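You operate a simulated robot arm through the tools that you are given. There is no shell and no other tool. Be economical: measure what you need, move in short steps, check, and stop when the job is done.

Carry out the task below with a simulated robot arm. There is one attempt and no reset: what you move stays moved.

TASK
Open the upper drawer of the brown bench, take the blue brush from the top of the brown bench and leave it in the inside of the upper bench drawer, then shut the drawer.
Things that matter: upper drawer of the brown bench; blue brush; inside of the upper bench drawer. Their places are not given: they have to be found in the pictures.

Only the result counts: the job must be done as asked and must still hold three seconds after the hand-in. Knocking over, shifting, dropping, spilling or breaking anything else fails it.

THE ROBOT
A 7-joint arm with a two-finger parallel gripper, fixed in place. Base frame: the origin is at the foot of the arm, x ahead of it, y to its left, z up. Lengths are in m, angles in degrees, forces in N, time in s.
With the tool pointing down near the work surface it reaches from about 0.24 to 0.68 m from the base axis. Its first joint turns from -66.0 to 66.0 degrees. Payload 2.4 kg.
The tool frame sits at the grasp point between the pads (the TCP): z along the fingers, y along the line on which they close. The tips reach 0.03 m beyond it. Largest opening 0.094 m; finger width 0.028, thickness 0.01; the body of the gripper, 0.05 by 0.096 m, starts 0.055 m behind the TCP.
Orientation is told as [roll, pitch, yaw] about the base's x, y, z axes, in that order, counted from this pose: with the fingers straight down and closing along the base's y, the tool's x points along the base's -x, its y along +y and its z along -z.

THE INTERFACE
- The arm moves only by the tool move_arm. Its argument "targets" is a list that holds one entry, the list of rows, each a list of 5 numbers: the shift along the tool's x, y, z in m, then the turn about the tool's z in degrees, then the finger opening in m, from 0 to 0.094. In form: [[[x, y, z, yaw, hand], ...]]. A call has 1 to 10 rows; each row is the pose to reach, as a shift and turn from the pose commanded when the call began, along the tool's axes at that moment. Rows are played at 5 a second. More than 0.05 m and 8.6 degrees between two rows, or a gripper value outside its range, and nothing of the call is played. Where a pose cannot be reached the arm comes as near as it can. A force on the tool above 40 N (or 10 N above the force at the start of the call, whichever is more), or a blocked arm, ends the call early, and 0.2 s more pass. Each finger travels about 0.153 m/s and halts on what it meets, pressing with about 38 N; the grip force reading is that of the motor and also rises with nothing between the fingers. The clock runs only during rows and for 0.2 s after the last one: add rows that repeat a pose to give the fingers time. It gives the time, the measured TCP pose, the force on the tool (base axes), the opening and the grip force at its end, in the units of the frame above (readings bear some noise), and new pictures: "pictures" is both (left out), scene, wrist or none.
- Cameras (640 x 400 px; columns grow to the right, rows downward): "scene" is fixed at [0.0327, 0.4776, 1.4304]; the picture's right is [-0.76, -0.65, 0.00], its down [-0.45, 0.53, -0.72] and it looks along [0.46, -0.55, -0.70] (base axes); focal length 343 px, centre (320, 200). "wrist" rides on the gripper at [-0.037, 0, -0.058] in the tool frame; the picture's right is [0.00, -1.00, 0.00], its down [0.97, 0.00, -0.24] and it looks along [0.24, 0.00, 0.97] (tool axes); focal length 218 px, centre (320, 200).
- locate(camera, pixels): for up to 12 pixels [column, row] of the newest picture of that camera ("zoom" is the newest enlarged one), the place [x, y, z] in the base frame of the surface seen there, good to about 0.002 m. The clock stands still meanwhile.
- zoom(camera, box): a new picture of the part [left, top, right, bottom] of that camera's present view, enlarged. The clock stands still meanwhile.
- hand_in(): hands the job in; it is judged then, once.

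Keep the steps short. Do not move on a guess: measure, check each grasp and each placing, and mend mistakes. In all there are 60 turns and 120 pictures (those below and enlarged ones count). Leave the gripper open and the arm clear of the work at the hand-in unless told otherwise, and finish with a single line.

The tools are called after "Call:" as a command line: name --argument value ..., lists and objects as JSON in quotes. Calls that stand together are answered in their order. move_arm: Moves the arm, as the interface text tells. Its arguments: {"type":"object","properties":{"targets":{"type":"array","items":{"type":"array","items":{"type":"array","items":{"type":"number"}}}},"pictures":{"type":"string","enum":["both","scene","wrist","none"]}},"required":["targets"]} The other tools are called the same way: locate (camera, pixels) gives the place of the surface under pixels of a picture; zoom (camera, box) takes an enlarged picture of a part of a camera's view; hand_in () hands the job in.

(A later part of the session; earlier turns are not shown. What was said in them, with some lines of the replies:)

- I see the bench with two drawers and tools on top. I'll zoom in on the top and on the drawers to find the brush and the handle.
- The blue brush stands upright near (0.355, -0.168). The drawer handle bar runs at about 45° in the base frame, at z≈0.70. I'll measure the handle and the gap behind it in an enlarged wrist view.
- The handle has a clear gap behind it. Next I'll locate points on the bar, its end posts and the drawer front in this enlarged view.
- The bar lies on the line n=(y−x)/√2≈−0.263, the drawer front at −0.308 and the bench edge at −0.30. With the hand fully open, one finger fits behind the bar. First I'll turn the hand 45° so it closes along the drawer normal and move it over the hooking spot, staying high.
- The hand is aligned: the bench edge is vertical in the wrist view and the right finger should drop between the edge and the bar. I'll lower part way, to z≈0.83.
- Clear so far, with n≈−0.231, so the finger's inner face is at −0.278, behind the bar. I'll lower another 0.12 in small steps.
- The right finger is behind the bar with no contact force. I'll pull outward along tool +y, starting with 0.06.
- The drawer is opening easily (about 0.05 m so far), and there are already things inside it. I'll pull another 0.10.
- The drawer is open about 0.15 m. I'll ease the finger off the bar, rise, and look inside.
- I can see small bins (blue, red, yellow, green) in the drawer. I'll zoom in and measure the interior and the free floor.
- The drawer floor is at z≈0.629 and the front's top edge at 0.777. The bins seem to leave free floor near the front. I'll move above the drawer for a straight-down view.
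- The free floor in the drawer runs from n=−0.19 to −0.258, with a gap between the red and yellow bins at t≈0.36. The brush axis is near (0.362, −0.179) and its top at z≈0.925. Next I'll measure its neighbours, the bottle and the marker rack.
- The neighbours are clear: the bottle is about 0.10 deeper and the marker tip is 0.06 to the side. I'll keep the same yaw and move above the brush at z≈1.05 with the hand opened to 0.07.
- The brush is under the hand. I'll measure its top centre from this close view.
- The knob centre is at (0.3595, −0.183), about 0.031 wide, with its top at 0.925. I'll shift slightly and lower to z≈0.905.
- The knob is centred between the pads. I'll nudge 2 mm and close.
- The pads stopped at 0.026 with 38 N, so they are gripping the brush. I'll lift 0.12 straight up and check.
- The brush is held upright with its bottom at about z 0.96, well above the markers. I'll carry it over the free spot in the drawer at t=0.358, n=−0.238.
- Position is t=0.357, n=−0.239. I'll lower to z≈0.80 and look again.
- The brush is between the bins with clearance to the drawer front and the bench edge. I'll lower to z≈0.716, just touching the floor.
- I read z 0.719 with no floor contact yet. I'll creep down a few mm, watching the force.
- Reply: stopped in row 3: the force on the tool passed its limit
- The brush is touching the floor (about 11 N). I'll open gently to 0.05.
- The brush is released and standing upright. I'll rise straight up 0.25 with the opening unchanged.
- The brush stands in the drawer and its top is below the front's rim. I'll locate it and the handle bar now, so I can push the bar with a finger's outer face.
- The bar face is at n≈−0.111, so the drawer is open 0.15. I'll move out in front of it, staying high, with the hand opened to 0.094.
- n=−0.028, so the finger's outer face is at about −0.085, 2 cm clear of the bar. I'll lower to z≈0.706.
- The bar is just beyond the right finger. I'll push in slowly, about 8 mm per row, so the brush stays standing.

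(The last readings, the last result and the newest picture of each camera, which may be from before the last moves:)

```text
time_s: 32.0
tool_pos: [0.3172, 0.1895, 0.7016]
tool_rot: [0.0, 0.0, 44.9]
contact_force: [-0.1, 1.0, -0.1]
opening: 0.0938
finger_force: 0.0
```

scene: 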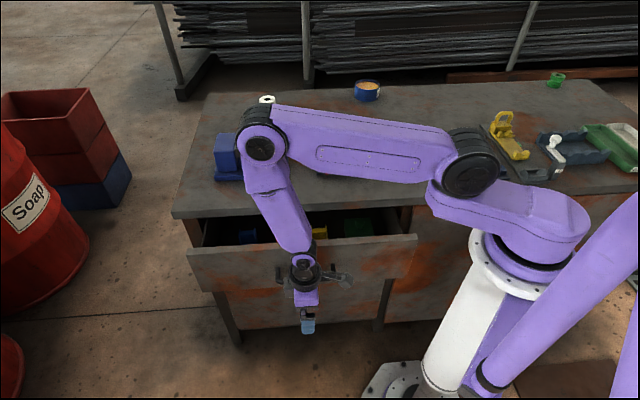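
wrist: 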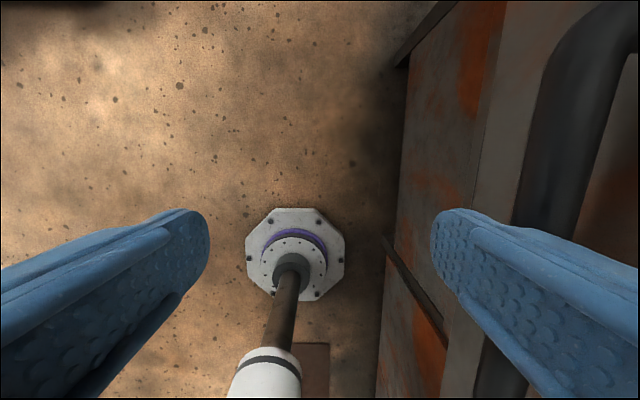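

The drawer is sliding in smoothly (n=−0.090, force about 1 N). I'll continue at the same pace.

Call:
move_arm --targets '[[[0, -0.006, 0, 0, 0.094], [0, -0.013, 0, 0, 0.094], [0, -0.021, 0, 0, 0.094], [0, -0.029, 0, 0, 0.094], [0, -0.037, 0, 0, 0.094], [0, -0.045, 0, 0, 0.094], [0, -0.053, 0, 0, 0.094], [0, -0.061, 0, 0, 0.094], [0, -0.069, 0, 0, 0.094], [0, -0.076, 0, 0, 0.094]]]'

```text
time_s: 34.2
tool_pos: [0.3689, 0.1374, 0.7005]
tool_rot: [0.1, -0.1, 45.0]
contact_force: [0.1, -0.1, 0.1]
opening: 0.0939
finger_force: 0.1
```

scene: 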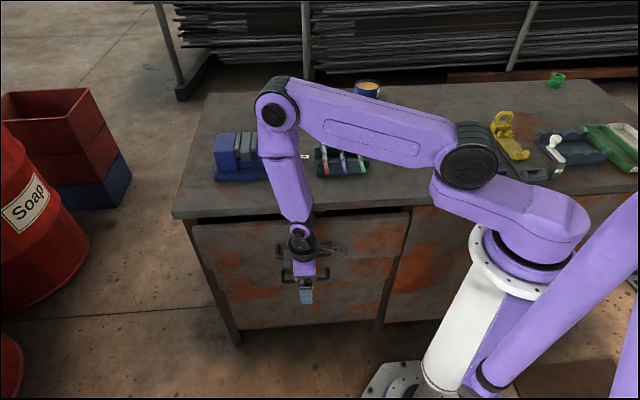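
wrist: 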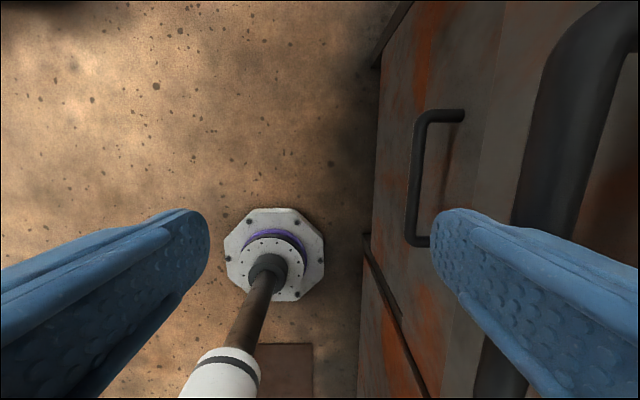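

n=−0.164, with about 4 cm left. I'll finish the push slowly until it meets the stop.

Call:
move_arm --targets '[[[0, -0.006, 0, 0, 0.094], [0, -0.012, 0, 0, 0.094], [0, -0.018, 0, 0, 0.094], [0, -0.024, 0, 0, 0.094], [0, -0.029, 0, 0, 0.094], [0, -0.033, 0, 0, 0.094], [0, -0.036, 0, 0, 0.094], [0, -0.039, 0, 0, 0.094], [0, -0.042, 0, 0, 0.094], [0, -0.044, 0, 0, 0.094]]]'

```text
time_s: 36.4
tool_pos: [0.399, 0.1071, 0.7017]
tool_rot: [-0.1, 0.1, 45.1]
contact_force: [-8.8, 12.3, 5.5]
opening: 0.0858
finger_force: 0.0
```

scene: 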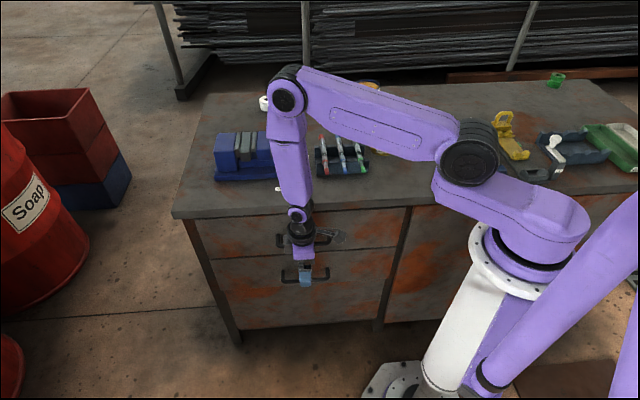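
wrist: 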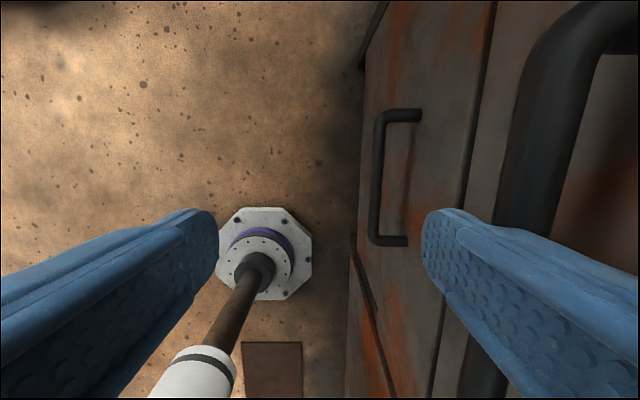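

The drawer met its stop (about 15 N, fingers pushed back a little). I'll back away and rise clear, then check that it is flush.

Call:
move_arm --targets '[[[0, 0.02, 0, 0, 0.094], [0, 0.05, 0, 0, 0.094], [0, 0.08, 0, 0, 0.094], [0, 0.08, -0.045, 0, 0.094], [0, 0.08, -0.09, 0, 0.094], [0, 0.08, -0.135, 0, 0.094], [0, 0.08, -0.18, 0, 0.094], [0, 0.08, -0.225, 0, 0.094], [0, 0.08, -0.27, 0, 0.094], [0, 0.08, -0.31, 0, 0.094]]]'

```text
time_s: 38.6
tool_pos: [0.3416, 0.1623, 1.013]
tool_rot: [0.0, -0.1, 45.0]
contact_force: [1.2, -0.3, -0.4]
opening: 0.094
finger_force: 0.0
```

scene: 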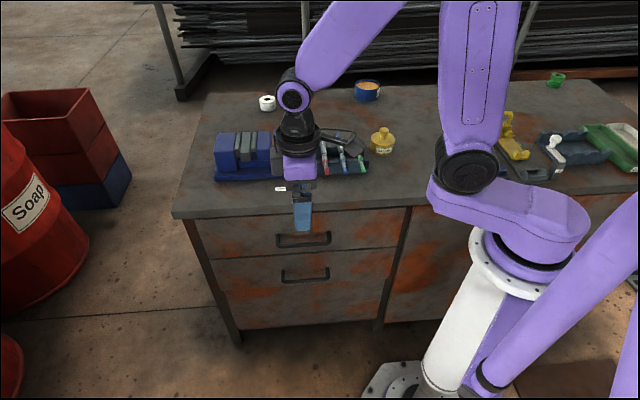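
wrist: 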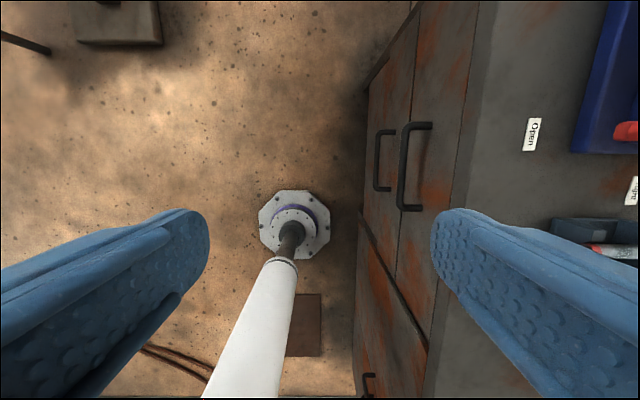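

The drawer looks shut. I'll measure the bar and front against the starting values (bar −0.262, front −0.308).

Call:
locate --camera "scene" --pixels '[[285, 246], [304, 244], [323, 242], [320, 225], [350, 230], [240, 235], [350, 270]]'

Call:
zoom --camera "scene" --box '[180, 110, 430, 280]'

```text
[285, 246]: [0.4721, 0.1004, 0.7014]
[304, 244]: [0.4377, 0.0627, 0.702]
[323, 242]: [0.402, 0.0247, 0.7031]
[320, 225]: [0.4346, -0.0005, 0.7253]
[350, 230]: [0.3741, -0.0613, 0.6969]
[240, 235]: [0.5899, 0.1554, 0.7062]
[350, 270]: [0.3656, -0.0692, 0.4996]
```

```text
2.35 times, centred on (305, 195) of scene
```

zoom: 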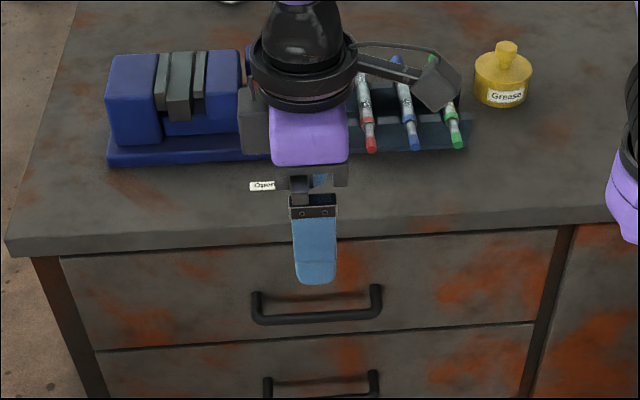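

The front is back at n=−0.308, flush with the lower drawer, and the bar is at about −0.265. Everything else on the bench looks unmoved, the hand is open and the arm is clear, so I'm handing in.

Call:
hand_in

```text
The job is handed in.
```

The blue brush is inside the upper bench drawer and the drawer is shut; I last saw the brush standing upright before I closed it.
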